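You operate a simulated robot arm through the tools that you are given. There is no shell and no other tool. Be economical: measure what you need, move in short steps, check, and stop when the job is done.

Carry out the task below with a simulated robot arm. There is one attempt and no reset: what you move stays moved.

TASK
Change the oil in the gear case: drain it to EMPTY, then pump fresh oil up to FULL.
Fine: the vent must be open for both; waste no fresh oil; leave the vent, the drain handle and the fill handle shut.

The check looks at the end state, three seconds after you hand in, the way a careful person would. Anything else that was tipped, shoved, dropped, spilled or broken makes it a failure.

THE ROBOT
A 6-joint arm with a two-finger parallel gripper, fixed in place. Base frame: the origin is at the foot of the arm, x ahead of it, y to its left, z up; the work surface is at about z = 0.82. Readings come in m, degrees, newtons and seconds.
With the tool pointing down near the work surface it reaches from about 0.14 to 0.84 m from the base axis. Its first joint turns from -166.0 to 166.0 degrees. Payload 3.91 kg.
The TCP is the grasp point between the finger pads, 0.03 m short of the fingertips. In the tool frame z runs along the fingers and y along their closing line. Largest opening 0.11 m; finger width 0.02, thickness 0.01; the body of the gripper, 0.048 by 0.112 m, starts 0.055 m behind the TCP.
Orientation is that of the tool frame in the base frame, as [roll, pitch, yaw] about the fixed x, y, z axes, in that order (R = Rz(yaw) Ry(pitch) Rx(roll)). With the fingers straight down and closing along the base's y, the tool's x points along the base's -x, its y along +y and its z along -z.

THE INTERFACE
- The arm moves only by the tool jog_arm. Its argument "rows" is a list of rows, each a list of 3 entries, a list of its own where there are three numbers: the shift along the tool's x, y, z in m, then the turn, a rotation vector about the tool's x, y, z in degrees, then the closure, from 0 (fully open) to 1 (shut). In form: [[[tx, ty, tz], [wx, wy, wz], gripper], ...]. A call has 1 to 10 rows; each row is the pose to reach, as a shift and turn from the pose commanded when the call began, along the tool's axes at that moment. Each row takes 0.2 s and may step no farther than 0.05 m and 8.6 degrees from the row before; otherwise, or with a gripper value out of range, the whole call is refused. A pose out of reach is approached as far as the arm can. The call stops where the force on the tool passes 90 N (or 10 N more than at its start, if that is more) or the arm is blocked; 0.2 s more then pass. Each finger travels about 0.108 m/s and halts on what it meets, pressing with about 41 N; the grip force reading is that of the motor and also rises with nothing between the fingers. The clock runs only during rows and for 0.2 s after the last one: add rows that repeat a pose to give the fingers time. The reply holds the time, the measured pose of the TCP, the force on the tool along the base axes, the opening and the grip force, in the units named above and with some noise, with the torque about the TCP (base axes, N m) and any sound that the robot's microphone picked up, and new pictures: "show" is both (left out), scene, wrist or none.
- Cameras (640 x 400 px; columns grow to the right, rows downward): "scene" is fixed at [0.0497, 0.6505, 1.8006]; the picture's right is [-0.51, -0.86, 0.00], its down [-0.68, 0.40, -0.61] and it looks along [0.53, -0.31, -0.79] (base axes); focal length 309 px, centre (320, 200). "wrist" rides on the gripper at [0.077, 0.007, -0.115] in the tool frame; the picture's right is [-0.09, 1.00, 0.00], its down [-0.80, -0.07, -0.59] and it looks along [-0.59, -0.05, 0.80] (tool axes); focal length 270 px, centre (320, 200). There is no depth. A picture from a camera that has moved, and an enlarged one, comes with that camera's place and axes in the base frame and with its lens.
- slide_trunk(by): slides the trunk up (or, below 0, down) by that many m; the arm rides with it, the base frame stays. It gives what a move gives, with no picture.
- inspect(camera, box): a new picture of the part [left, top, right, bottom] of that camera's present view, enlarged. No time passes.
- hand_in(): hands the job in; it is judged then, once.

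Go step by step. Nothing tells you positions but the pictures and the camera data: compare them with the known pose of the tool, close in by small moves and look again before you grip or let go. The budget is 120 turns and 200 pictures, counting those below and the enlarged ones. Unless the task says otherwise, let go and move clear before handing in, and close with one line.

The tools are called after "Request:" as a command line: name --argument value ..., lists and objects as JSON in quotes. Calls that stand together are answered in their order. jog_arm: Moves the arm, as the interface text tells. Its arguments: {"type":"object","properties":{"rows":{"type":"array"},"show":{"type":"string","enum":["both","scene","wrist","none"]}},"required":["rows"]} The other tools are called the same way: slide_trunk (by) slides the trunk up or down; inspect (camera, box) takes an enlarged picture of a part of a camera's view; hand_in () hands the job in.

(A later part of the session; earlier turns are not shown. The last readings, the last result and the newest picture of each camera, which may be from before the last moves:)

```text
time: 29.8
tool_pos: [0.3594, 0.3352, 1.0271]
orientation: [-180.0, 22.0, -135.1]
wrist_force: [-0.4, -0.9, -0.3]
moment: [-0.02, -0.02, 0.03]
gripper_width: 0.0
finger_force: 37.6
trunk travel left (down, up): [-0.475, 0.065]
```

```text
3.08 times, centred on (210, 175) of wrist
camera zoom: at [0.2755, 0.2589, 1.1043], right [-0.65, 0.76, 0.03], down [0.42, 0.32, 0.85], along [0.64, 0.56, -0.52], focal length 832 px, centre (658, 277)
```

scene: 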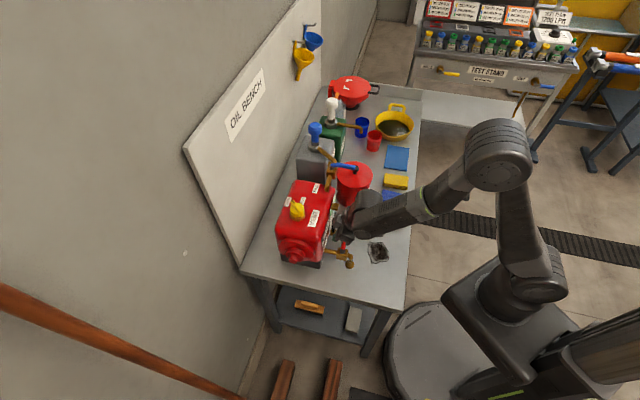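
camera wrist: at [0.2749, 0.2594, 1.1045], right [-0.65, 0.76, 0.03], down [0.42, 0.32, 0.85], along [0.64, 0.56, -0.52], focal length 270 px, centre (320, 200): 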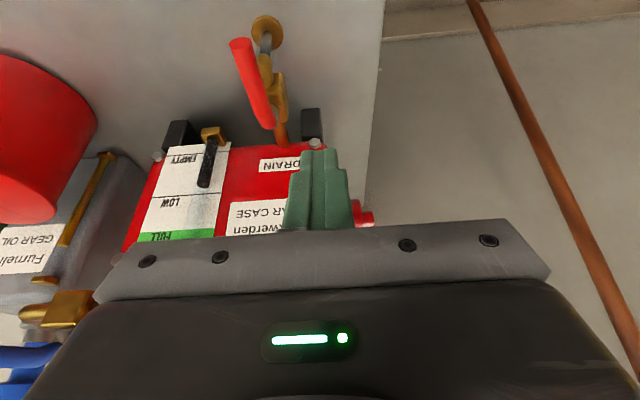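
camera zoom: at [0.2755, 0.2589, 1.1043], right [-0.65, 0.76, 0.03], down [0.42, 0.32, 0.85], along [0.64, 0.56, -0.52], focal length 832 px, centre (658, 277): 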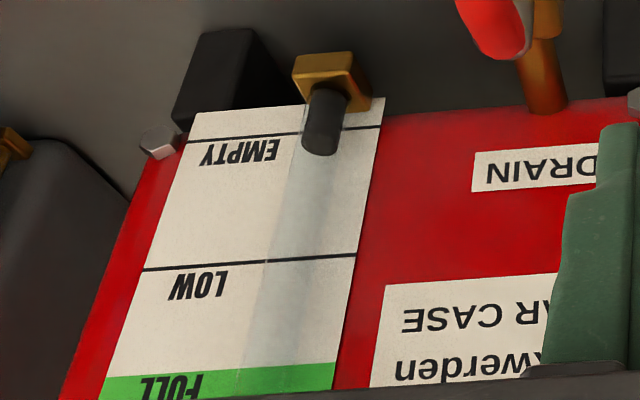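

Request:
jog_arm --rows '[[[0, 0, 0], [0, 0, 0], 1], [[0, 0, 0], [0, 0, 0], 1], [[0, 0, 0], [0, 0, 0], 1], [[0, 0, 0], [0, 0, 0], 1], [[0, 0, 0], [0, 0, 0], 1], [[0, 0, 0], [0, 0, 0], 1], [[0, 0, 0], [0, 0, 0], 1], [[0, 0, 0], [0, 0, 0], 1], [[0, 0, 0], [0, 0, 0], 1], [[0, 0, 0], [0, 0, 0], 1]]' --show "none"

Request:
jog_arm --rows '[[[0, 0, 0], [0, 0, 0], 1], [[0, 0, 0], [0, 0, 0], 1], [[0, 0, 0], [0, 0, 0], 1], [[0, 0, 0], [0, 0, 0], 1], [[0, 0, 0], [0, 0, 0], 1], [[0, 0, 0], [0, 0, 0], 1], [[0, 0, 0], [0, 0, 0], 1], [[0, 0, 0], [0, 0, 0], 1], [[0, 0, 0], [0, 0, 0], 1], [[0, 0, 0], [0, 0, 0], 1]]' --show "none"

Request:
jog_arm --rows '[[[0, 0, 0], [0, 0, 0], 1], [[0, 0, 0], [0, 0, 0], 1], [[0, 0, 0], [0, 0, 0], 1], [[0, 0, 0], [0, 0, 0], 1], [[0, 0, 0], [0, 0, 0], 1], [[0, 0, 0], [0, 0, 0], 1], [[0, 0, 0], [0, 0, 0], 1], [[0, 0, 0], [0, 0, 0], 1], [[0, 0, 0], [0, 0, 0], 1], [[0, 0, 0], [0, 0, 0], 1]]' --show "none"

Request:
inspect --camera "wrist" --box '[130, 110, 290, 240]'

Request:
jog_arm --rows '[[[0, 0, 0], [0, 0, 0], 1], [[0, 0, 0], [0, 0, 0], 1], [[0, 0, 0], [0, 0, 0], 1], [[0, 0, 0], [0, 0, 0], 1], [[0, 0, 0], [0, 0, 0], 1], [[0, 0, 0], [0, 0, 0], 1], [[0, 0, 0], [0, 0, 0], 1], [[0, 0, 0], [0, 0, 0], 1], [[0, 0, 0], [0, 0, 0], 1], [[0, 0, 0], [0, 0, 0], 1]]' --show "wrist"

Request:
inspect --camera "wrist" --box '[130, 110, 290, 240]'

```text
time: 32.0
tool_pos: [0.3603, 0.3343, 1.0265]
orientation: [-180.0, 22.1, -135.0]
wrist_force: [-0.1, 0.1, 0.8]
moment: [0.0, 0.02, -0.02]
gripper_width: 0.0001
finger_force: 37.8
trunk travel left (down, up): [-0.475, 0.065]
```

```text
time: 34.2
tool_pos: [0.3612, 0.3345, 1.0267]
orientation: [179.9, 21.9, -135.0]
wrist_force: [0.1, -0.3, 0.1]
moment: [0.0, 0.04, 0.03]
gripper_width: 0.0
finger_force: 38.0
trunk travel left (down, up): [-0.475, 0.065]
```

```text
time: 36.4
tool_pos: [0.3606, 0.3356, 1.0271]
orientation: [-179.9, 22.0, -135.1]
wrist_force: [-0.7, 0.0, 0.1]
moment: [-0.02, -0.04, 0.01]
gripper_width: 0.0
finger_force: 38.0
trunk travel left (down, up): [-0.475, 0.065]
```

```text
3.08 times, centred on (210, 175) of wrist
camera zoom: at [0.2755, 0.2589, 1.1043], right [-0.65, 0.76, 0.03], down [0.42, 0.32, 0.85], along [0.64, 0.56, -0.52], focal length 832 px, centre (658, 277)
```

zoom: 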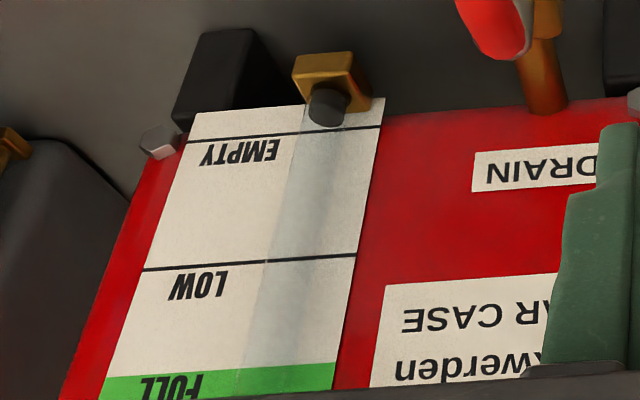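

```text
time: 38.6
tool_pos: [0.36, 0.3352, 1.0276]
orientation: [180.0, 22.0, -135.0]
wrist_force: [0.5, -0.3, 1.1]
moment: [0.0, 0.0, -0.02]
gripper_width: 0.0
finger_force: 37.8
trunk travel left (down, up): [-0.475, 0.065]
camera wrist: at [0.2755, 0.2589, 1.1043], right [-0.65, 0.76, 0.03], down [0.42, 0.32, 0.85], along [0.64, 0.56, -0.52], focal length 270 px, centre (320, 200)
```

wrist: 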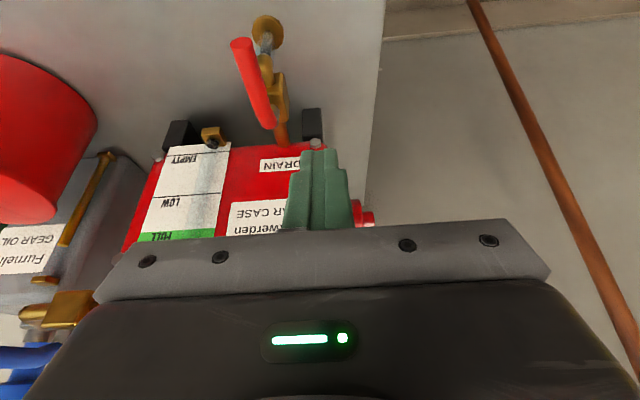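

```text
3.08 times, centred on (210, 175) of wrist
camera zoom: at [0.2755, 0.2589, 1.1043], right [-0.65, 0.76, 0.03], down [0.42, 0.32, 0.85], along [0.64, 0.56, -0.52], focal length 832 px, centre (658, 277)
```

zoom: 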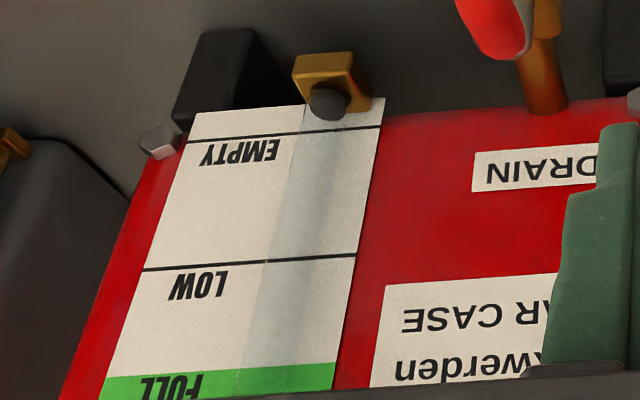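

Request:
jog_arm --rows '[[[0, 0, 0], [0, 0, 0], 1], [[0, 0, 0], [0, 0, 0], 1], [[0, 0, 0], [0, 0, 0], 1], [[0, 0, 0], [0, 0, 0], 1], [[0, 0, 0], [0, 0, 0], 1], [[0, 0, 0], [0, 0, 0], 1], [[0, 0, 0], [0, 0, 0], 1], [[0, 0, 0], [0, 0, 0], 1], [[0, 0, 0], [0, 0, 0], 1], [[0, 0, 0], [0, 0, 0], 1]]' --show "none"

Request:
jog_arm --rows '[[[0, 0, 0], [0, 0, 0], 1], [[0, 0, 0], [0, 0, 0], 1], [[0, 0, 0], [0, 0, 0], 1], [[0, 0, 0], [0, 0, 0], 1], [[0, 0, 0], [0, 0, 0], 1], [[0, 0, 0], [0, 0, 0], 1], [[0, 0, 0], [0, 0, 0], 1], [[0, 0, 0], [0, 0, 0], 1], [[0, 0, 0], [0, 0, 0], 1], [[0, 0, 0], [0, 0, 0], 1]]' --show "none"

Request:
jog_arm --rows '[[[0, 0, 0], [0, 0, 0], 1], [[0, 0, 0], [0, 0, 0], 1], [[0, 0, 0], [0, 0, 0], 1], [[0, 0, 0], [0, 0, 0], 1], [[0, 0, 0], [0, 0, 0], 1], [[0, 0, 0], [0, 0, 0], 1], [[0, 0, 0], [0, 0, 0], 1], [[0, 0, 0], [0, 0, 0], 1], [[0, 0, 0], [0, 0, 0], 1], [[0, 0, 0], [0, 0, 0], 1]]' --show "none"

Request:
inspect --camera "wrist" --box '[180, 10, 320, 150]'

```text
time: 40.8
tool_pos: [0.3605, 0.3347, 1.027]
orientation: [179.9, 22.0, -135.1]
wrist_force: [-0.4, 0.1, 0.7]
moment: [-0.03, 0.01, 0.03]
gripper_width: 0.0001
finger_force: 37.9
trunk travel left (down, up): [-0.475, 0.065]
```

```text
time: 43.0
tool_pos: [0.3593, 0.3343, 1.0265]
orientation: [-180.0, 22.0, -135.0]
wrist_force: [0.2, -0.3, -0.5]
moment: [-0.03, 0.03, 0.0]
gripper_width: 0.0001
finger_force: 37.1
trunk travel left (down, up): [-0.475, 0.065]
```

```text
time: 45.2
tool_pos: [0.3597, 0.334, 1.027]
orientation: [180.0, 22.0, -135.0]
wrist_force: [0.7, -0.7, 0.2]
moment: [-0.01, 0.01, 0.02]
gripper_width: 0.0001
finger_force: 38.1
trunk travel left (down, up): [-0.475, 0.065]
```

```text
2.86 times, centred on (250, 80) of wrist
camera zoom: at [0.2755, 0.2589, 1.1043], right [-0.65, 0.76, 0.03], down [0.42, 0.32, 0.85], along [0.64, 0.56, -0.52], focal length 772 px, centre (520, 543)
```

zoom: 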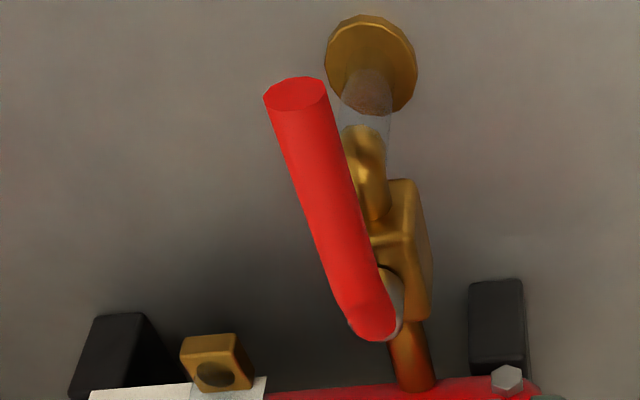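

Request:
jog_arm --rows '[[[0.015, 0, 0.037], [0, 0, 0], 1], [[0.03, 0, 0.074], [0, 0, 0], 1], [[0.0379, 0, 0.0936], [0, 0, 0], 1]]' --show "wrist"

Request:
inspect --camera "scene" --box '[300, 210, 396, 270]'

```text
time: 46.0
tool_pos: [0.3598, 0.3361, 0.9258]
orientation: [179.9, 22.0, -135.1]
wrist_force: [0.3, -1.0, 0.0]
moment: [-0.01, 0.01, 0.01]
gripper_width: 0.0
finger_force: 37.9
trunk travel left (down, up): [-0.475, 0.065]
camera wrist: at [0.2757, 0.2595, 1.0033], right [-0.65, 0.76, 0.03], down [0.42, 0.32, 0.85], along [0.64, 0.56, -0.52], focal length 270 px, centre (320, 200)
```

wrist: 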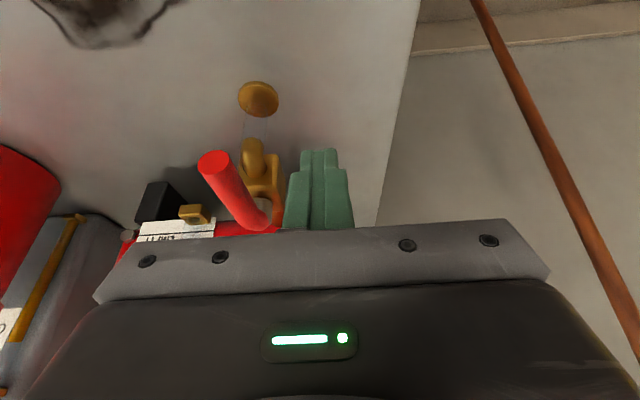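

```text
6.67 times, centred on (348, 240) of scene
camera zoom: at [0.0497, 0.6505, 1.8006], right [-0.51, -0.86, 0.0], down [-0.68, 0.4, -0.61], along [0.53, -0.31, -0.79], focal length 2059 px, centre (133, -67)
```

zoom: 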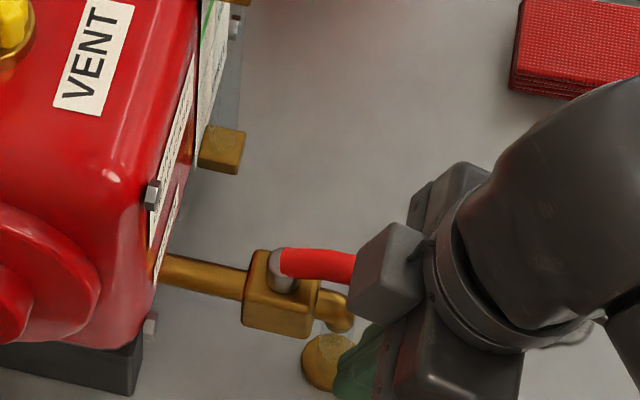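

Request:
jog_arm --rows '[[[-0.0019, -0.025, 0.0008], [0, 0, 0], 1], [[0.0009, -0.0385, -0.0004], [0, 0, 0], 1], [[0.0009, -0.0525, -0.0004], [0, 0, 0], 1], [[-0.0028, -0.066, 0.0011], [0, 0, 0], 1], [[-0.0097, -0.078, 0.0039], [0, 0, 0], 1], [[-0.0192, -0.0874, 0.0078], [0, 0, 0], 1], [[-0.0306, -0.094, 0.0124], [0, 0, 0], 1], [[-0.0345, -0.095, 0.014], [0, 0, 0], 1]]' --show "wrist"

Request:
inspect --camera "scene" --box '[300, 210, 396, 270]'

```text
time: 47.8
tool_pos: [0.4527, 0.2901, 0.9269]
orientation: [180.0, 21.7, -134.9]
wrist_force: [-16.9, -10.6, -3.7]
moment: [0.03, 0.28, 0.13]
gripper_width: 0.0002
finger_force: 37.5
trunk travel left (down, up): [-0.475, 0.065]
camera wrist: at [0.3666, 0.2159, 1.0042], right [-0.65, 0.76, 0.03], down [0.42, 0.32, 0.85], along [0.64, 0.56, -0.53], focal length 270 px, centre (320, 200)
```

wrist: 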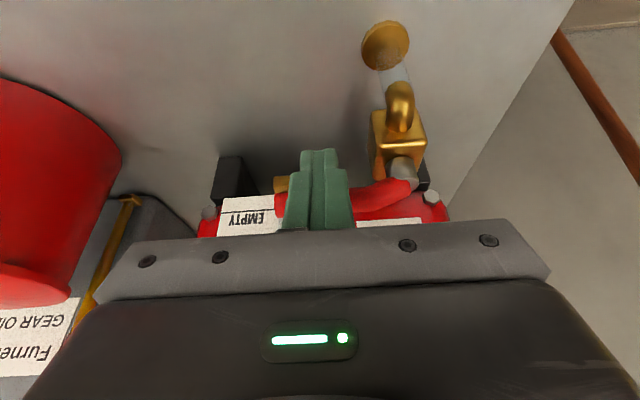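

```text
6.67 times, centred on (348, 240) of scene
camera zoom: at [0.0497, 0.6505, 1.8006], right [-0.51, -0.86, 0.0], down [-0.68, 0.4, -0.61], along [0.53, -0.31, -0.79], focal length 2059 px, centre (133, -67)
```

zoom: 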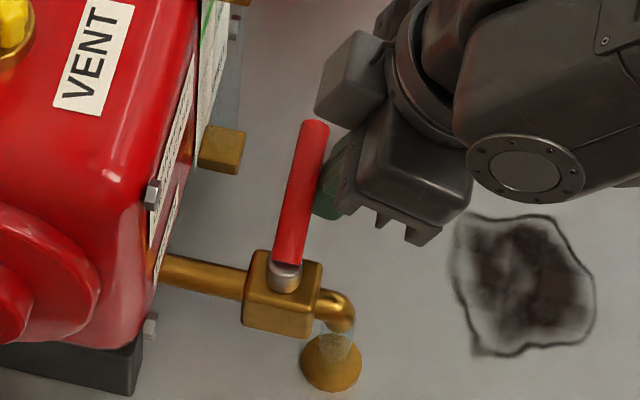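

Request:
jog_arm --rows '[[[0.0185, 0, -0.0075], [0, 0, 0], 1], [[0.0016, 0, -0.0492], [0, 0, 0], 1], [[-0.0153, 0, -0.0909], [0, 0, 0], 1], [[-0.032, 0, -0.1326], [0, 0, 0], 1], [[-0.049, 0, -0.1744], [0, 0, 0], 1], [[-0.0659, 0, -0.2161], [0, 0, 0], 1], [[-0.0828, 0, -0.2578], [0, 0, 0], 1]]' --show "none"

Request:
inspect --camera "scene" --box '[260, 200, 380, 275]'

Request:
jog_arm --rows '[[[-0.015, -0.038, 0.006], [0, 0, 0], 1], [[-0.03, -0.076, 0.012], [0, 0, 0], 1], [[-0.045, -0.114, 0.018], [0, 0, 0], 1], [[-0.06, -0.152, 0.024], [0, 0, 0], 1], [[-0.075, -0.192, 0.03], [0, 0, 0], 1]]' --show "both"

Request:
inspect --camera "wrist" --box '[220, 30, 420, 230]'

```text
time: 49.4
tool_pos: [0.4406, 0.2797, 1.1955]
orientation: [-179.9, 22.1, -135.1]
wrist_force: [-0.2, 0.3, 0.0]
moment: [-0.01, 0.01, 0.0]
gripper_width: 0.0001
finger_force: 37.5
trunk travel left (down, up): [-0.475, 0.065]
```

```text
5.33 times, centred on (320, 238) of scene
camera zoom: at [0.0497, 0.6505, 1.8006], right [-0.51, -0.86, 0.0], down [-0.68, 0.4, -0.61], along [0.53, -0.31, -0.79], focal length 1647 px, centre (320, 0)
```

zoom: 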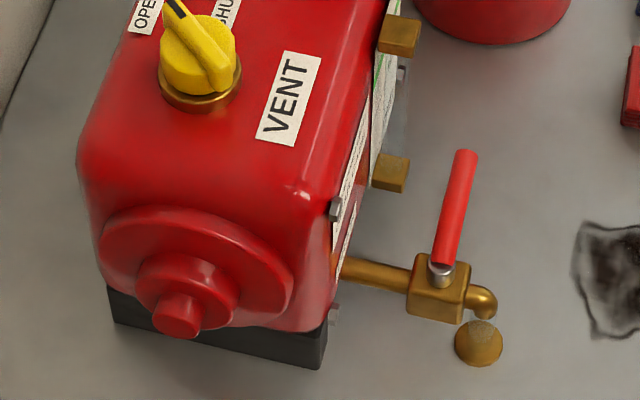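

```text
time: 50.6
tool_pos: [0.6349, 0.2003, 1.1946]
orientation: [-180.0, 21.8, -135.0]
wrist_force: [-0.2, -0.4, 0.5]
moment: [0.04, 0.01, 0.01]
gripper_width: 0.0
finger_force: 37.1
trunk travel left (down, up): [-0.475, 0.065]
camera wrist: at [0.5499, 0.1243, 1.2727], right [-0.65, 0.76, 0.03], down [0.42, 0.32, 0.85], along [0.64, 0.56, -0.52], focal length 270 px, centre (320, 200)
```

scene: 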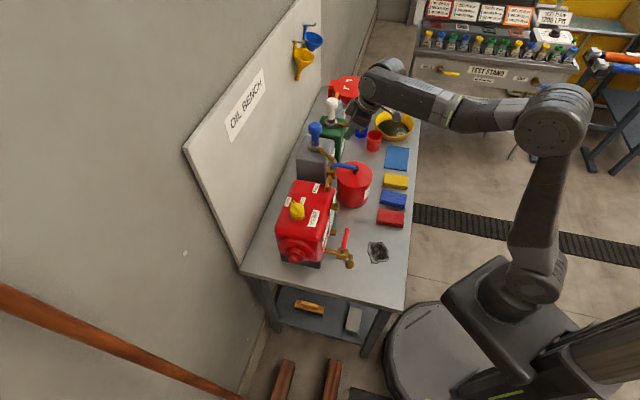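
wrist: 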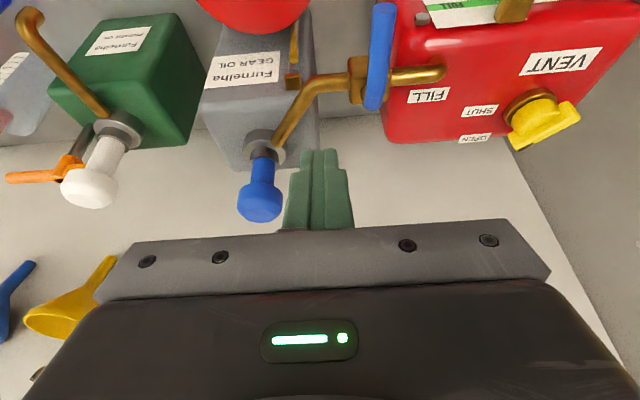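

```text
2.00 times, centred on (320, 130) of wrist
camera zoom: at [0.5499, 0.1243, 1.2727], right [-0.65, 0.76, 0.03], down [0.42, 0.32, 0.85], along [0.64, 0.56, -0.52], focal length 541 px, centre (320, 340)
```

zoom: 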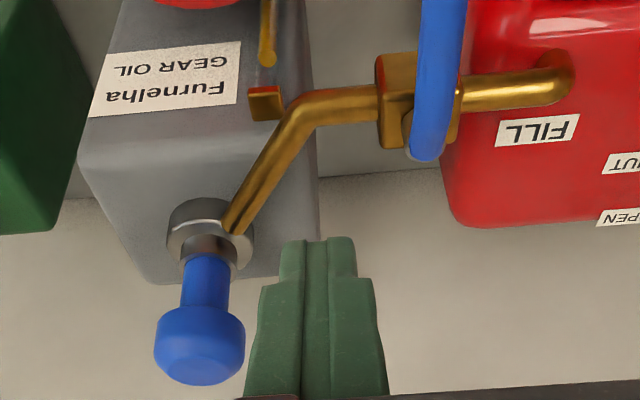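

Request:
jog_arm --rows '[[[0.016, 0, 0.031], [0, 0, 0], 1], [[0.032, 0, 0.063], [0, 0, 0], 1], [[0.0477, 0, 0.094], [0, 0, 0], 1]]' --show "wrist"

Request:
inspect --camera "scene" --box '[300, 140, 396, 200]'

```text
time: 51.4
tool_pos: [0.627, 0.1934, 1.0904]
orientation: [180.0, 22.0, -135.0]
wrist_force: [0.5, 0.8, 0.8]
moment: [-0.01, -0.01, -0.01]
gripper_width: 0.0
finger_force: 37.3
trunk travel left (down, up): [-0.475, 0.065]
camera wrist: at [0.5421, 0.1179, 1.1687], right [-0.65, 0.76, 0.03], down [0.42, 0.32, 0.85], along [0.64, 0.56, -0.52], focal length 270 px, centre (320, 200)
```

wrist: 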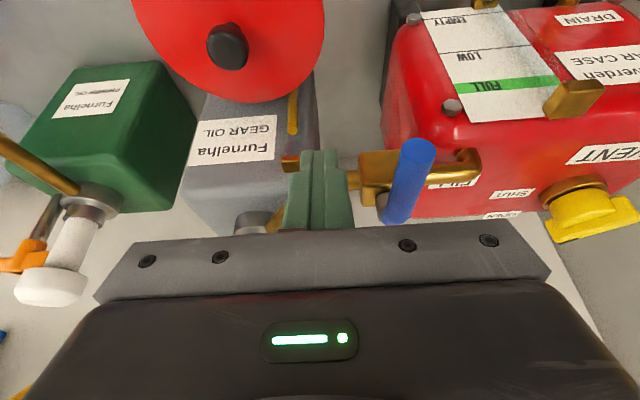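

```text
6.67 times, centred on (348, 170) of scene
camera zoom: at [0.0497, 0.6505, 1.8006], right [-0.51, -0.86, 0.0], down [-0.68, 0.4, -0.61], along [0.53, -0.31, -0.79], focal length 2059 px, centre (133, 400)
```

zoom: 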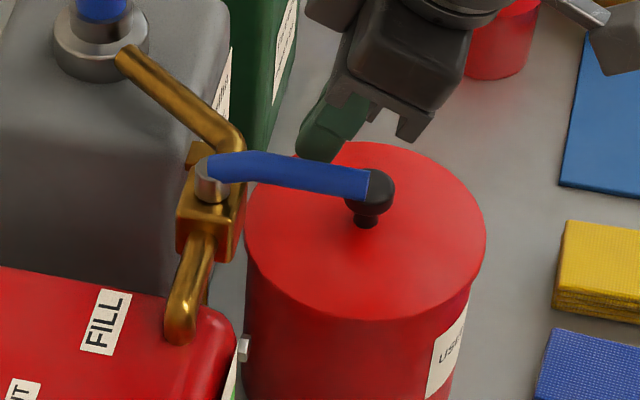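

Request:
jog_arm --rows '[[[-0.0029, 0.025, -0.002], [0, 0, 0], 1], [[-0.0001, 0.0385, -0.0034], [0, 0, 0], 1], [[-0.0001, 0.0525, -0.0034], [0, 0, 0], 1], [[-0.0038, 0.066, -0.0019], [0, 0, 0], 1], [[-0.0107, 0.078, 0.0009], [0, 0, 0], 1], [[-0.0202, 0.0874, 0.0048], [0, 0, 0], 1]]' --show "wrist"

Request:
inspect --camera "scene" --box '[290, 140, 386, 200]'

```text
time: 52.2
tool_pos: [0.6099, 0.2115, 1.0948]
orientation: [-178.9, 22.6, -135.2]
wrist_force: [44.7, -47.1, 5.8]
moment: [0.76, 0.91, 0.98]
gripper_width: 0.0
finger_force: 37.2
trunk travel left (down, up): [-0.475, 0.065]
stopped in row 3: the force on the tool passed its limit at 100 N (the readings are from after the stop); the commanded pose is now the measured one
camera wrist: at [0.5236, 0.1379, 1.1711], right [-0.64, 0.77, 0.01], down [0.4, 0.32, 0.86], along [0.66, 0.55, -0.51], focal length 270 px, centre (320, 200)
```

wrist: 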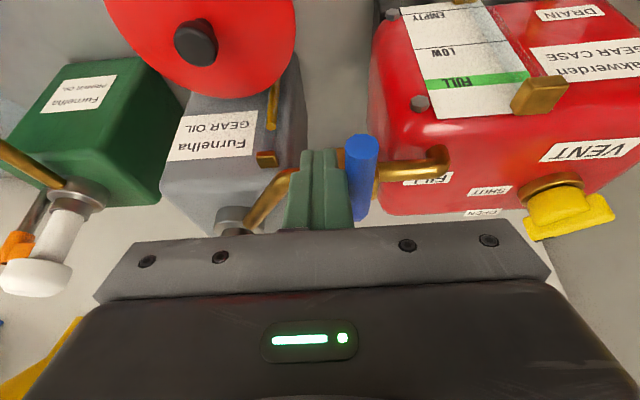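

```text
6.67 times, centred on (338, 170) of scene
camera zoom: at [0.0497, 0.6505, 1.8006], right [-0.51, -0.86, 0.0], down [-0.68, 0.4, -0.61], along [0.53, -0.31, -0.79], focal length 2059 px, centre (200, 400)
```

zoom: 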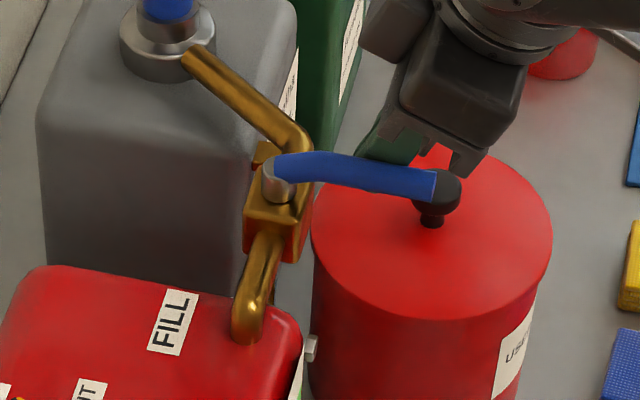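

Request:
jog_arm --rows '[[[0, -0.02, 0], [0, 0, 0], 1], [[-0.015, -0.025, -0.037], [0, 0, 0], 1], [[-0.03, -0.02, -0.074], [0, 0, 0], 1], [[-0.03, 0.02, -0.074], [0, 0, 0], 1], [[-0.03, 0.06, -0.074], [0, 0, 0], 1], [[-0.015, 0.063, -0.037], [0, 0, 0], 1], [[0, 0.063, 0], [0, 0, 0], 1]]' --show "wrist"

Request:
inspect --camera "scene" --box '[290, 140, 386, 200]'

```text
time: 53.8
tool_pos: [0.5536, 0.2698, 1.0981]
orientation: [-179.0, 22.5, -134.8]
wrist_force: [0.9, -0.3, -0.3]
moment: [-0.01, 0.04, 0.03]
gripper_width: 0.0001
finger_force: 37.4
trunk travel left (down, up): [-0.475, 0.065]
camera wrist: at [0.4671, 0.1949, 1.1745], right [-0.64, 0.76, 0.02], down [0.4, 0.32, 0.86], along [0.65, 0.56, -0.51], focal length 270 px, centre (320, 200)
```

wrist: 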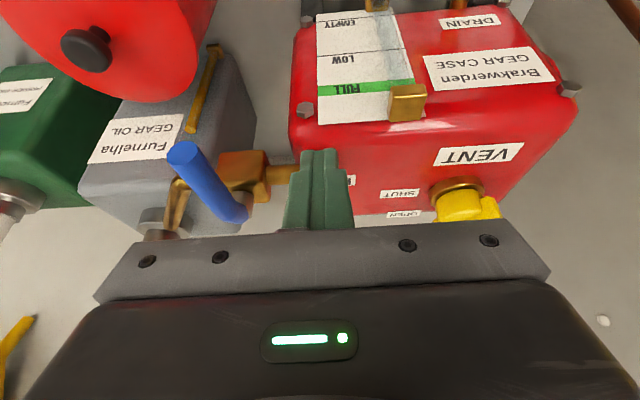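

```text
6.67 times, centred on (338, 170) of scene
camera zoom: at [0.0497, 0.6505, 1.8006], right [-0.51, -0.86, 0.0], down [-0.68, 0.4, -0.61], along [0.53, -0.31, -0.79], focal length 2059 px, centre (200, 400)
```

zoom: 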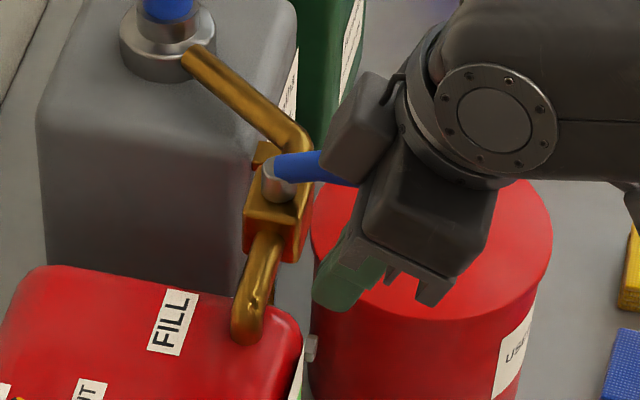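

Request:
jog_arm --rows '[[[0, -0.028, 0], [0, 0, 0], 1], [[0, -0.043, 0], [0, 0, 0], 1], [[0.0028, -0.0565, -0.0011], [0, 0, 0], 1], [[0.0028, -0.0705, -0.0011], [0, 0, 0], 1], [[-0.0009, -0.084, 0.0004], [0, 0, 0], 1]]' --show "wrist"

Request:
inspect --camera "scene" --box '[290, 140, 386, 200]'

```text
time: 55.0
tool_pos: [0.6121, 0.2105, 1.0994]
orientation: [-179.1, 22.6, -134.8]
wrist_force: [0.3, -0.3, -0.5]
moment: [0.02, -0.02, 0.0]
gripper_width: 0.0002
finger_force: 37.7
trunk travel left (down, up): [-0.475, 0.065]
camera wrist: at [0.5256, 0.1358, 1.1755], right [-0.64, 0.76, 0.02], down [0.4, 0.32, 0.86], along [0.65, 0.56, -0.51], focal length 270 px, centre (320, 200)
```

wrist: 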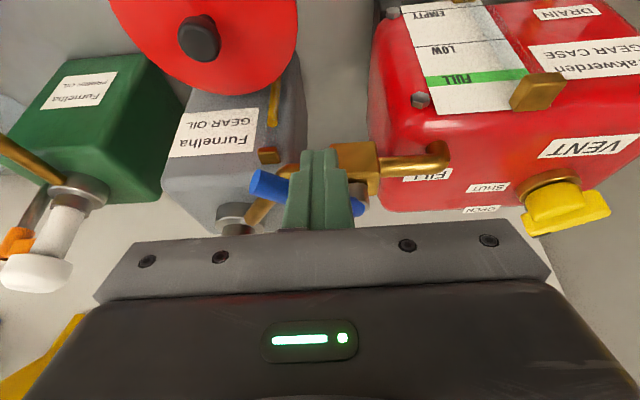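

```text
6.67 times, centred on (338, 170) of scene
camera zoom: at [0.0497, 0.6505, 1.8006], right [-0.51, -0.86, 0.0], down [-0.68, 0.4, -0.61], along [0.53, -0.31, -0.79], focal length 2059 px, centre (200, 400)
```

zoom: 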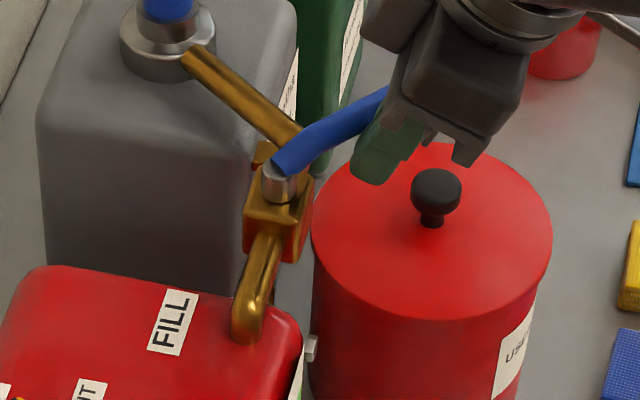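

Request:
jog_arm --rows '[[[-0.007, -0.0118, 0.0028], [0, 0, 0], 1], [[-0.0164, -0.0214, 0.0066], [0, 0, 0], 1], [[-0.0278, -0.028, 0.0113], [0, 0, 0], 1], [[-0.032, -0.0295, 0.013], [0, 0, 0], 1]]' --show "wrist"

Request:
inspect --camera "scene" --box '[290, 130, 386, 190]'

```text
time: 56.0
tool_pos: [0.6535, 0.2118, 1.0979]
orientation: [-179.1, 22.2, -134.9]
wrist_force: [-31.6, -16.9, -9.3]
moment: [-0.09, 0.7, 0.31]
gripper_width: 0.0
finger_force: 37.4
trunk travel left (down, up): [-0.475, 0.065]
camera wrist: at [0.5664, 0.1365, 1.1758], right [-0.64, 0.76, 0.02], down [0.41, 0.32, 0.85], along [0.65, 0.56, -0.52], focal length 270 px, centre (320, 200)
```

wrist: 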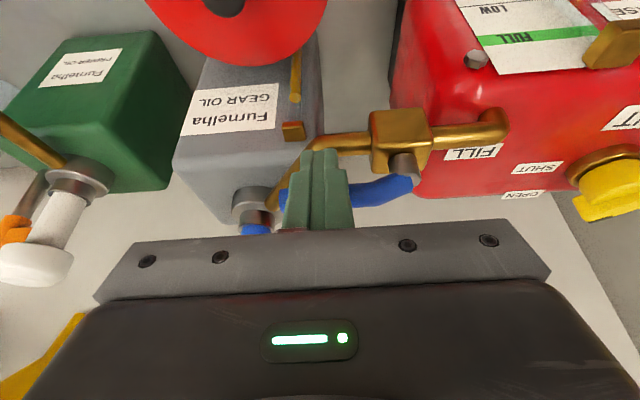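

```text
6.67 times, centred on (338, 160) of scene
camera zoom: at [0.0497, 0.6505, 1.8006], right [-0.51, -0.86, 0.0], down [-0.68, 0.4, -0.61], along [0.53, -0.31, -0.79], focal length 2059 px, centre (200, 467)
```

zoom: 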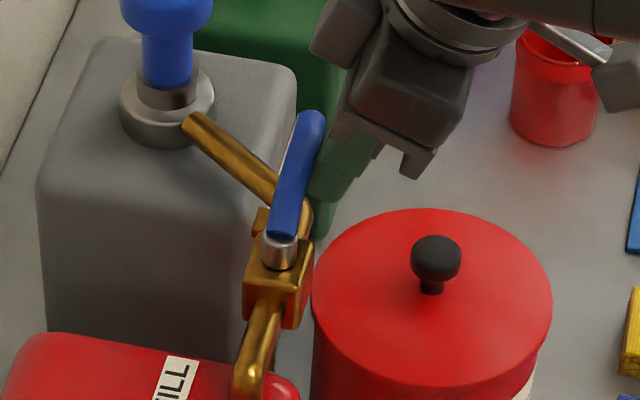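

Request:
jog_arm --rows '[[[0.0185, 0, -0.0075], [0, 0, 0], 1], [[0, 0, -0.054], [0, 0, 0], 1], [[-0.019, 0, -0.1], [0, 0, 0], 1]]' --show "none"

Request:
jog_arm --rows '[[[-0.03, -0.017, 0.012], [0, 5.5, 0], 1], [[-0.06, -0.035, 0.024], [0, 11, 0], 1], [[-0.09, -0.052, 0.036], [0, 16.5, 0], 1], [[-0.1214, -0.07, 0.049], [0, 22, 0], 1]]'

Request:
inspect --camera "scene" --box '[260, 90, 420, 190]'

Request:
inspect --camera "wrist" --box '[220, 30, 420, 230]'

```text
time: 56.8
tool_pos: [0.6423, 0.202, 1.2009]
orientation: [-179.0, 22.7, -134.8]
wrist_force: [-0.7, -0.1, 0.1]
moment: [-0.03, 0.03, -0.02]
gripper_width: 0.0001
finger_force: 37.6
trunk travel left (down, up): [-0.475, 0.065]
```

```text
time: 57.8
tool_pos: [0.7319, 0.2249, 1.1974]
orientation: [-179.0, 0.7, -135.2]
wrist_force: [-0.1, -0.6, 0.7]
moment: [0.02, -0.03, 0.0]
gripper_width: 0.0002
finger_force: 38.0
out of reach, approached as far as the arm can: row 4
trunk travel left (down, up): [-0.475, 0.065]
camera wrist: at [0.6706, 0.177, 1.3108], right [-0.64, 0.77, -0.02], down [0.61, 0.52, 0.6], along [0.47, 0.38, -0.8], focal length 270 px, centre (320, 200)
```

scene: 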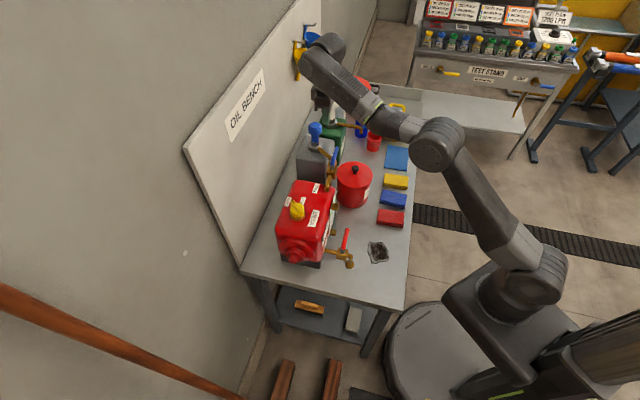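
wrist: 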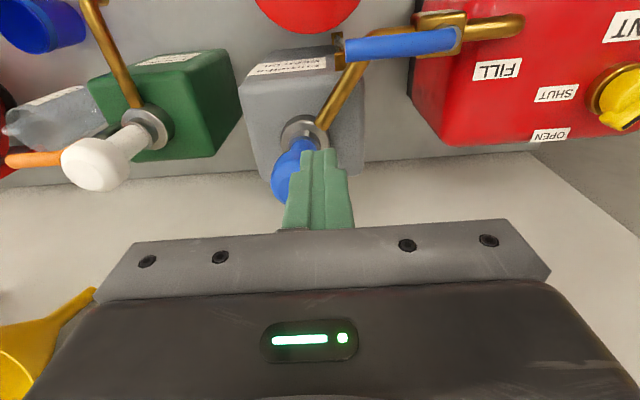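

```text
4.00 times, centred on (340, 140) of scene
camera zoom: at [0.0497, 0.6505, 1.8006], right [-0.51, -0.86, 0.0], down [-0.68, 0.4, -0.61], along [0.53, -0.31, -0.79], focal length 1236 px, centre (240, 440)
```

zoom: 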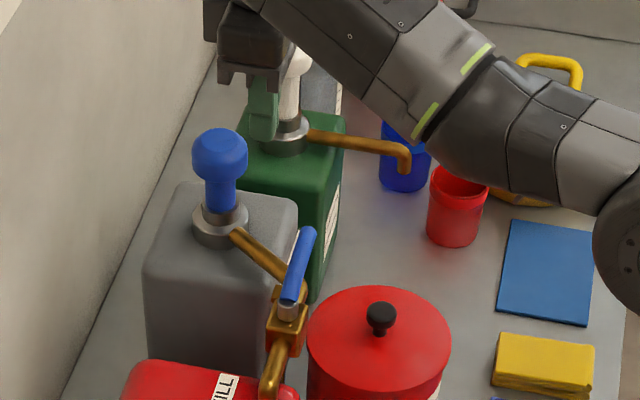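

```text
2.00 times, centred on (320, 130) of wrist
camera zoom: at [0.6706, 0.177, 1.3108], right [-0.64, 0.77, -0.02], down [0.61, 0.52, 0.6], along [0.47, 0.38, -0.8], focal length 541 px, centre (320, 340)
```

zoom: 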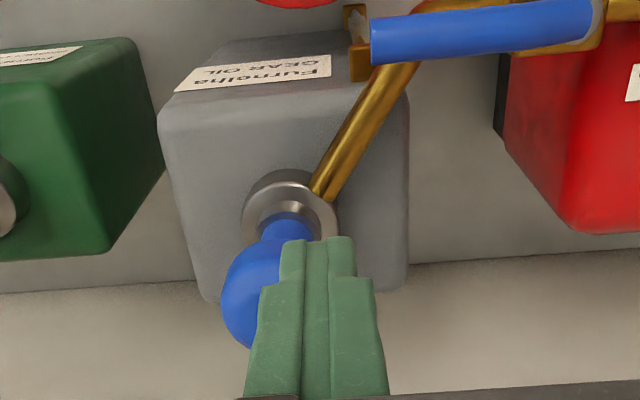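

Request:
jog_arm --rows '[[[0, 0, 0], [0, -8, 0], 1], [[0, 0, 0], [0, -16, 0], 1], [[0, 0, 0], [0, -25, 0], 1], [[0, 0, 0], [0, -25, 0], 1]]' --show "none"

```text
refused: row 3 steps farther than a row can; nothing moved
```

Request:
jog_arm --rows '[[[0, 0, 0], [0, -8, 0], 1], [[0, 0, 0], [0, -16, 0], 1], [[0, 0, 0], [0, -24, 0], 1], [[0, 0, 0], [0, -24, 0], 1]]' --show "wrist"

```text
time: 58.8
tool_pos: [0.7335, 0.2273, 1.1963]
orientation: [-179.1, 24.6, -134.9]
wrist_force: [0.4, -0.3, -0.1]
moment: [-0.01, 0.02, -0.01]
gripper_width: 0.0
finger_force: 38.0
trunk travel left (down, up): [-0.475, 0.065]
camera wrist: at [0.6454, 0.1495, 1.2674], right [-0.64, 0.76, 0.02], down [0.38, 0.3, 0.88], along [0.66, 0.57, -0.48], focal length 270 px, centre (320, 200)
```

wrist: 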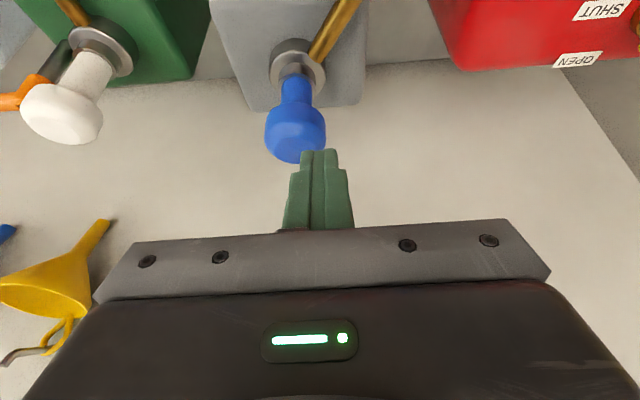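

Request:
jog_arm --rows '[[[-0.0125, -0.011, 0.0167], [0, 0, 0], 1], [[-0.0249, -0.022, 0.0334], [0, 0, 0], 1]]'

Request:
inspect --camera "scene" --box '[280, 100, 360, 150]'

Request:
inspect --camera "wrist" --box '[220, 30, 420, 230]'

```text
time: 59.4
tool_pos: [0.7754, 0.2369, 1.1755]
orientation: [-178.9, 24.5, -134.9]
wrist_force: [-0.8, 0.3, 0.8]
moment: [-0.01, 0.03, -0.02]
gripper_width: 0.0
finger_force: 37.7
trunk travel left (down, up): [-0.475, 0.065]
camera wrist: at [0.6877, 0.1597, 1.2472], right [-0.65, 0.76, 0.02], down [0.38, 0.3, 0.87], along [0.66, 0.57, -0.48], focal length 270 px, centre (320, 200)
```

scene: 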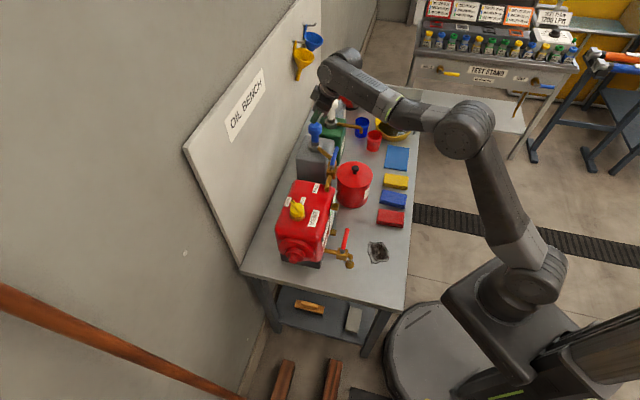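
wrist: 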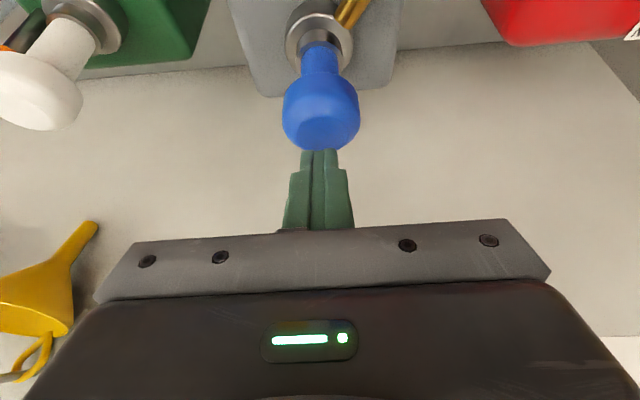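

```text
8.00 times, centred on (320, 125) of scene
camera zoom: at [0.0497, 0.6505, 1.8006], right [-0.51, -0.86, 0.0], down [-0.68, 0.4, -0.61], along [0.53, -0.31, -0.79], focal length 2471 px, centre (320, 800)
```

zoom: 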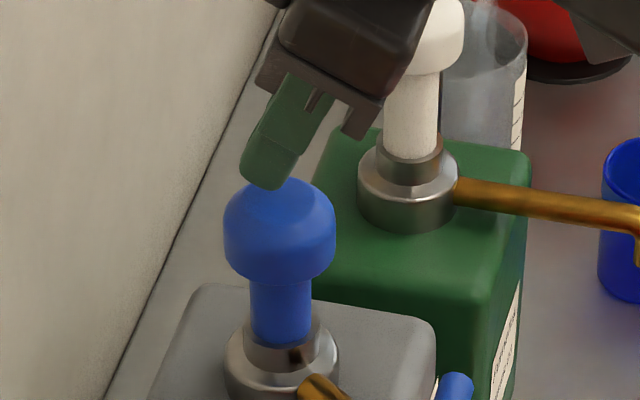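

```text
2.00 times, centred on (320, 130) of wrist
camera zoom: at [0.6877, 0.1597, 1.2472], right [-0.65, 0.76, 0.02], down [0.38, 0.3, 0.87], along [0.66, 0.57, -0.48], focal length 541 px, centre (320, 340)
```

zoom: 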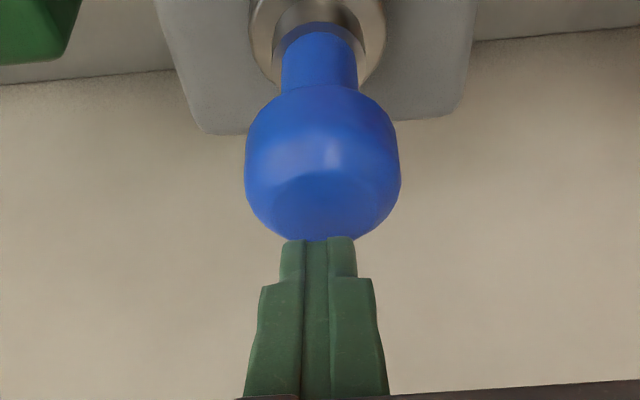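

Request:
jog_arm --rows '[[[0.0042, 0, 0.0091], [0, 0, 0], 1], [[0.0083, 0, 0.0182], [0, 0, 0], 1], [[0.0125, 0, 0.0273], [0, 0, 0], 1], [[0.0166, 0, 0.0364], [0, 0, 0], 1]]' --show "wrist"

Request:
inspect --camera "scene" --box '[280, 100, 360, 150]'

```text
time: 60.4
tool_pos: [0.7759, 0.2368, 1.1375]
orientation: [-178.9, 24.7, -134.6]
wrist_force: [2.2, 1.5, 7.2]
moment: [0.08, -0.09, -0.04]
gripper_width: 0.0
finger_force: 37.0
trunk travel left (down, up): [-0.475, 0.065]
camera wrist: at [0.6871, 0.1594, 1.2096], right [-0.65, 0.76, 0.02], down [0.38, 0.3, 0.88], along [0.66, 0.57, -0.48], focal length 270 px, centre (320, 200)
```

wrist: 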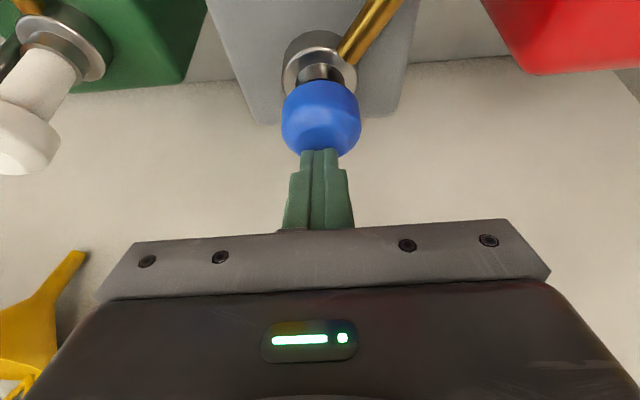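

```text
8.00 times, centred on (320, 125) of scene
camera zoom: at [0.0497, 0.6505, 1.8006], right [-0.51, -0.86, 0.0], down [-0.68, 0.4, -0.61], along [0.53, -0.31, -0.79], focal length 2471 px, centre (320, 800)
```

zoom: 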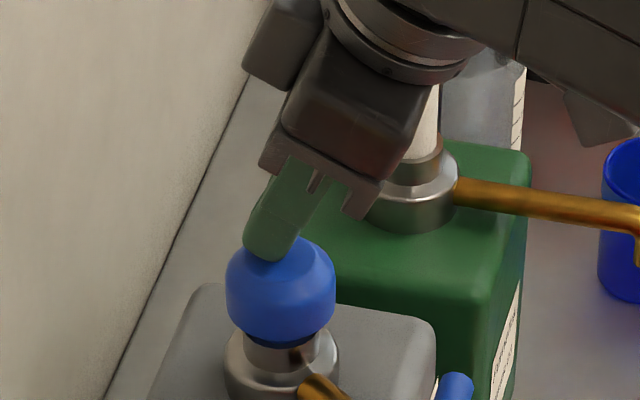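

Request:
jog_arm --rows '[[[0.0021, 0, 0.0045], [0, 0, 0], 1], [[0.0033, 0, 0.0073], [0, 0, 0], 1], [[0.0033, 0, 0.0073], [0, 0, 0], 1]]' --show "none"

Request:
jog_arm --rows '[[[-0.007, 0, -0.0152], [0, 0, 0], 1], [[-0.0138, 0, -0.0303], [0, 0, 0], 1], [[-0.018, 0, -0.0395], [0, 0, 0], 1]]' --show "none"

Request:
inspect --camera "scene" --box '[280, 100, 360, 150]'

Request:
inspect --camera "scene" --box '[310, 180, 374, 250]'

```text
time: 61.2
tool_pos: [0.7757, 0.2368, 1.1331]
orientation: [-178.7, 25.1, -134.7]
wrist_force: [7.1, 3.9, 26.9]
moment: [0.18, -0.3, 0.15]
gripper_width: 0.0
finger_force: 38.2
trunk travel left (down, up): [-0.475, 0.065]
```

```text
time: 62.0
tool_pos: [0.7752, 0.2362, 1.1701]
orientation: [-179.0, 24.3, -134.9]
wrist_force: [-0.2, 0.1, -0.1]
moment: [0.03, 0.06, 0.01]
gripper_width: 0.0
finger_force: 37.9
trunk travel left (down, up): [-0.475, 0.065]
```

```text
8.00 times, centred on (320, 125) of scene
camera zoom: at [0.0497, 0.6505, 1.8006], right [-0.51, -0.86, 0.0], down [-0.68, 0.4, -0.61], along [0.53, -0.31, -0.79], focal length 2471 px, centre (320, 800)
```

zoom: 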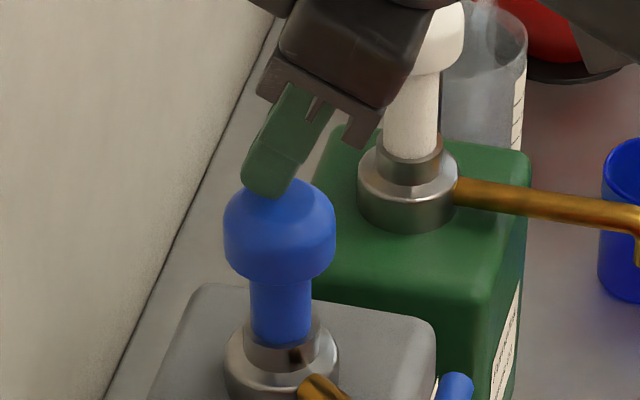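

```text
5.71 times, centred on (342, 215) of scene
camera zoom: at [0.0497, 0.6505, 1.8006], right [-0.51, -0.86, 0.0], down [-0.68, 0.4, -0.61], along [0.53, -0.31, -0.79], focal length 1765 px, centre (194, 114)
```

zoom: 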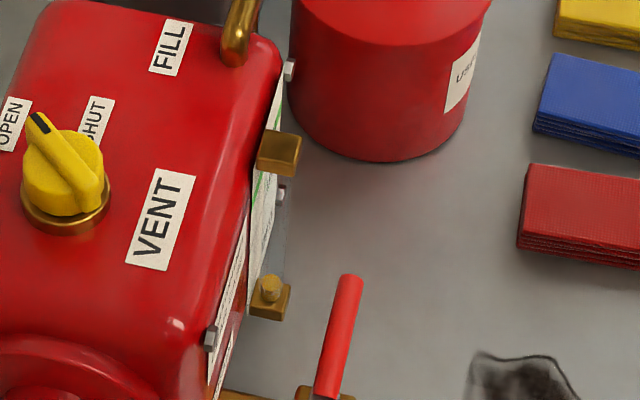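

Request:
jog_arm --rows '[[[0.0083, 0, 0.0182], [0, 0, 0], 1], [[0.0162, 0, 0.0355], [0, 0, 0], 1], [[0.0162, 0, 0.0355], [0, 0, 0], 1], [[0.0083, 0, 0.0182], [0, 0, 0], 1], [[0, 0, 0], [0, 0, 0], 1], [[0.0083, 0, 0.0182], [0, 0, 0], 1], [[0.0162, 0, 0.0355], [0, 0, 0], 1], [[0.0162, 0, 0.0355], [0, 0, 0], 1], [[0.0083, 0, 0.0182], [0, 0, 0], 1], [[0, 0, 0], [0, 0, 0], 1]]' --show "none"

Request:
inspect --camera "scene" --box '[340, 195, 372, 240]'

```text
time: 64.2
tool_pos: [0.775, 0.2371, 1.1709]
orientation: [-179.0, 24.5, -134.8]
wrist_force: [-0.4, 0.3, -0.6]
moment: [-0.01, -0.04, 0.0]
gripper_width: 0.0001
finger_force: 38.2
trunk travel left (down, up): [-0.475, 0.065]
```

```text
8.89 times, centred on (356, 218) of scene
camera zoom: at [0.0497, 0.6505, 1.8006], right [-0.51, -0.86, 0.0], down [-0.68, 0.4, -0.61], along [0.53, -0.31, -0.79], focal length 2746 px, centre (0, 44)
```

zoom: 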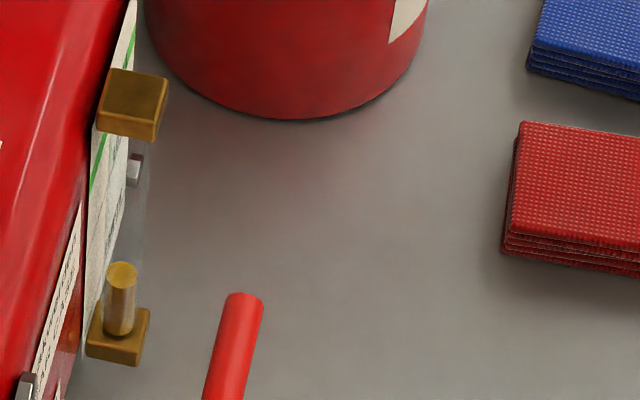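

Request:
jog_arm --rows '[[[0.0083, 0, 0.0182], [0, 0, 0], 1], [[0.0162, 0, 0.0355], [0, 0, 0], 1], [[0.0162, 0, 0.0355], [0, 0, 0], 1], [[0.0083, 0, 0.0182], [0, 0, 0], 1], [[0, 0, 0], [0, 0, 0], 1], [[0.0083, 0, 0.0182], [0, 0, 0], 1], [[0.0162, 0, 0.0355], [0, 0, 0], 1], [[0.0162, 0, 0.0355], [0, 0, 0], 1], [[0.0083, 0, 0.0182], [0, 0, 0], 1], [[0, 0, 0], [0, 0, 0], 1]]' --show "none"

Request:
inspect --camera "scene" --box '[340, 195, 372, 240]'

```text
time: 66.4
tool_pos: [0.7749, 0.2371, 1.1713]
orientation: [-179.0, 24.6, -134.8]
wrist_force: [1.2, 0.2, -0.5]
moment: [-0.04, 0.03, -0.03]
gripper_width: 0.0002
finger_force: 38.0
trunk travel left (down, up): [-0.475, 0.065]
```

```text
8.89 times, centred on (356, 218) of scene
camera zoom: at [0.0497, 0.6505, 1.8006], right [-0.51, -0.86, 0.0], down [-0.68, 0.4, -0.61], along [0.53, -0.31, -0.79], focal length 2746 px, centre (0, 44)
```

zoom: 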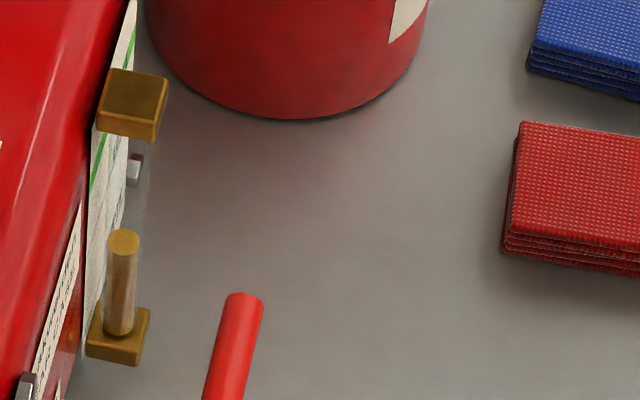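

Request:
jog_arm --rows '[[[0.0083, 0, 0.0182], [0, 0, 0], 1], [[0.0162, 0, 0.0355], [0, 0, 0], 1], [[0.0162, 0, 0.0355], [0, 0, 0], 1], [[0.0083, 0, 0.0182], [0, 0, 0], 1], [[0, 0, 0], [0, 0, 0], 1], [[0.0083, 0, 0.0182], [0, 0, 0], 1], [[0.0162, 0, 0.0355], [0, 0, 0], 1], [[0.0162, 0, 0.0355], [0, 0, 0], 1], [[0.0083, 0, 0.0182], [0, 0, 0], 1], [[0, 0, 0], [0, 0, 0], 1]]' --show "none"

Request:
inspect --camera "scene" --box '[340, 195, 372, 240]'

```text
time: 68.6
tool_pos: [0.7747, 0.236, 1.172]
orientation: [-179.0, 24.5, -134.8]
wrist_force: [0.0, -0.1, -0.3]
moment: [-0.01, -0.01, 0.03]
gripper_width: 0.0
finger_force: 37.1
trunk travel left (down, up): [-0.475, 0.065]
```

```text
8.89 times, centred on (356, 218) of scene
camera zoom: at [0.0497, 0.6505, 1.8006], right [-0.51, -0.86, 0.0], down [-0.68, 0.4, -0.61], along [0.53, -0.31, -0.79], focal length 2746 px, centre (0, 44)
```

zoom: 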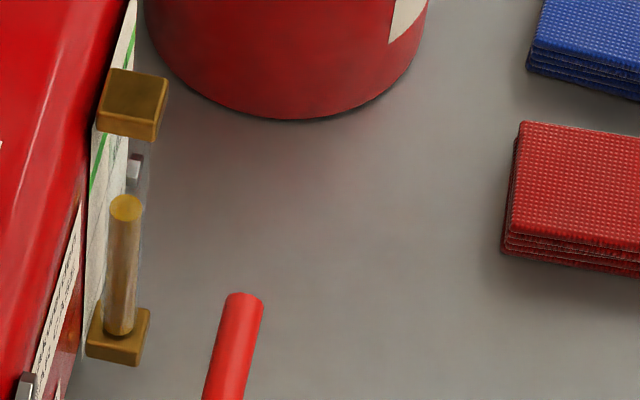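

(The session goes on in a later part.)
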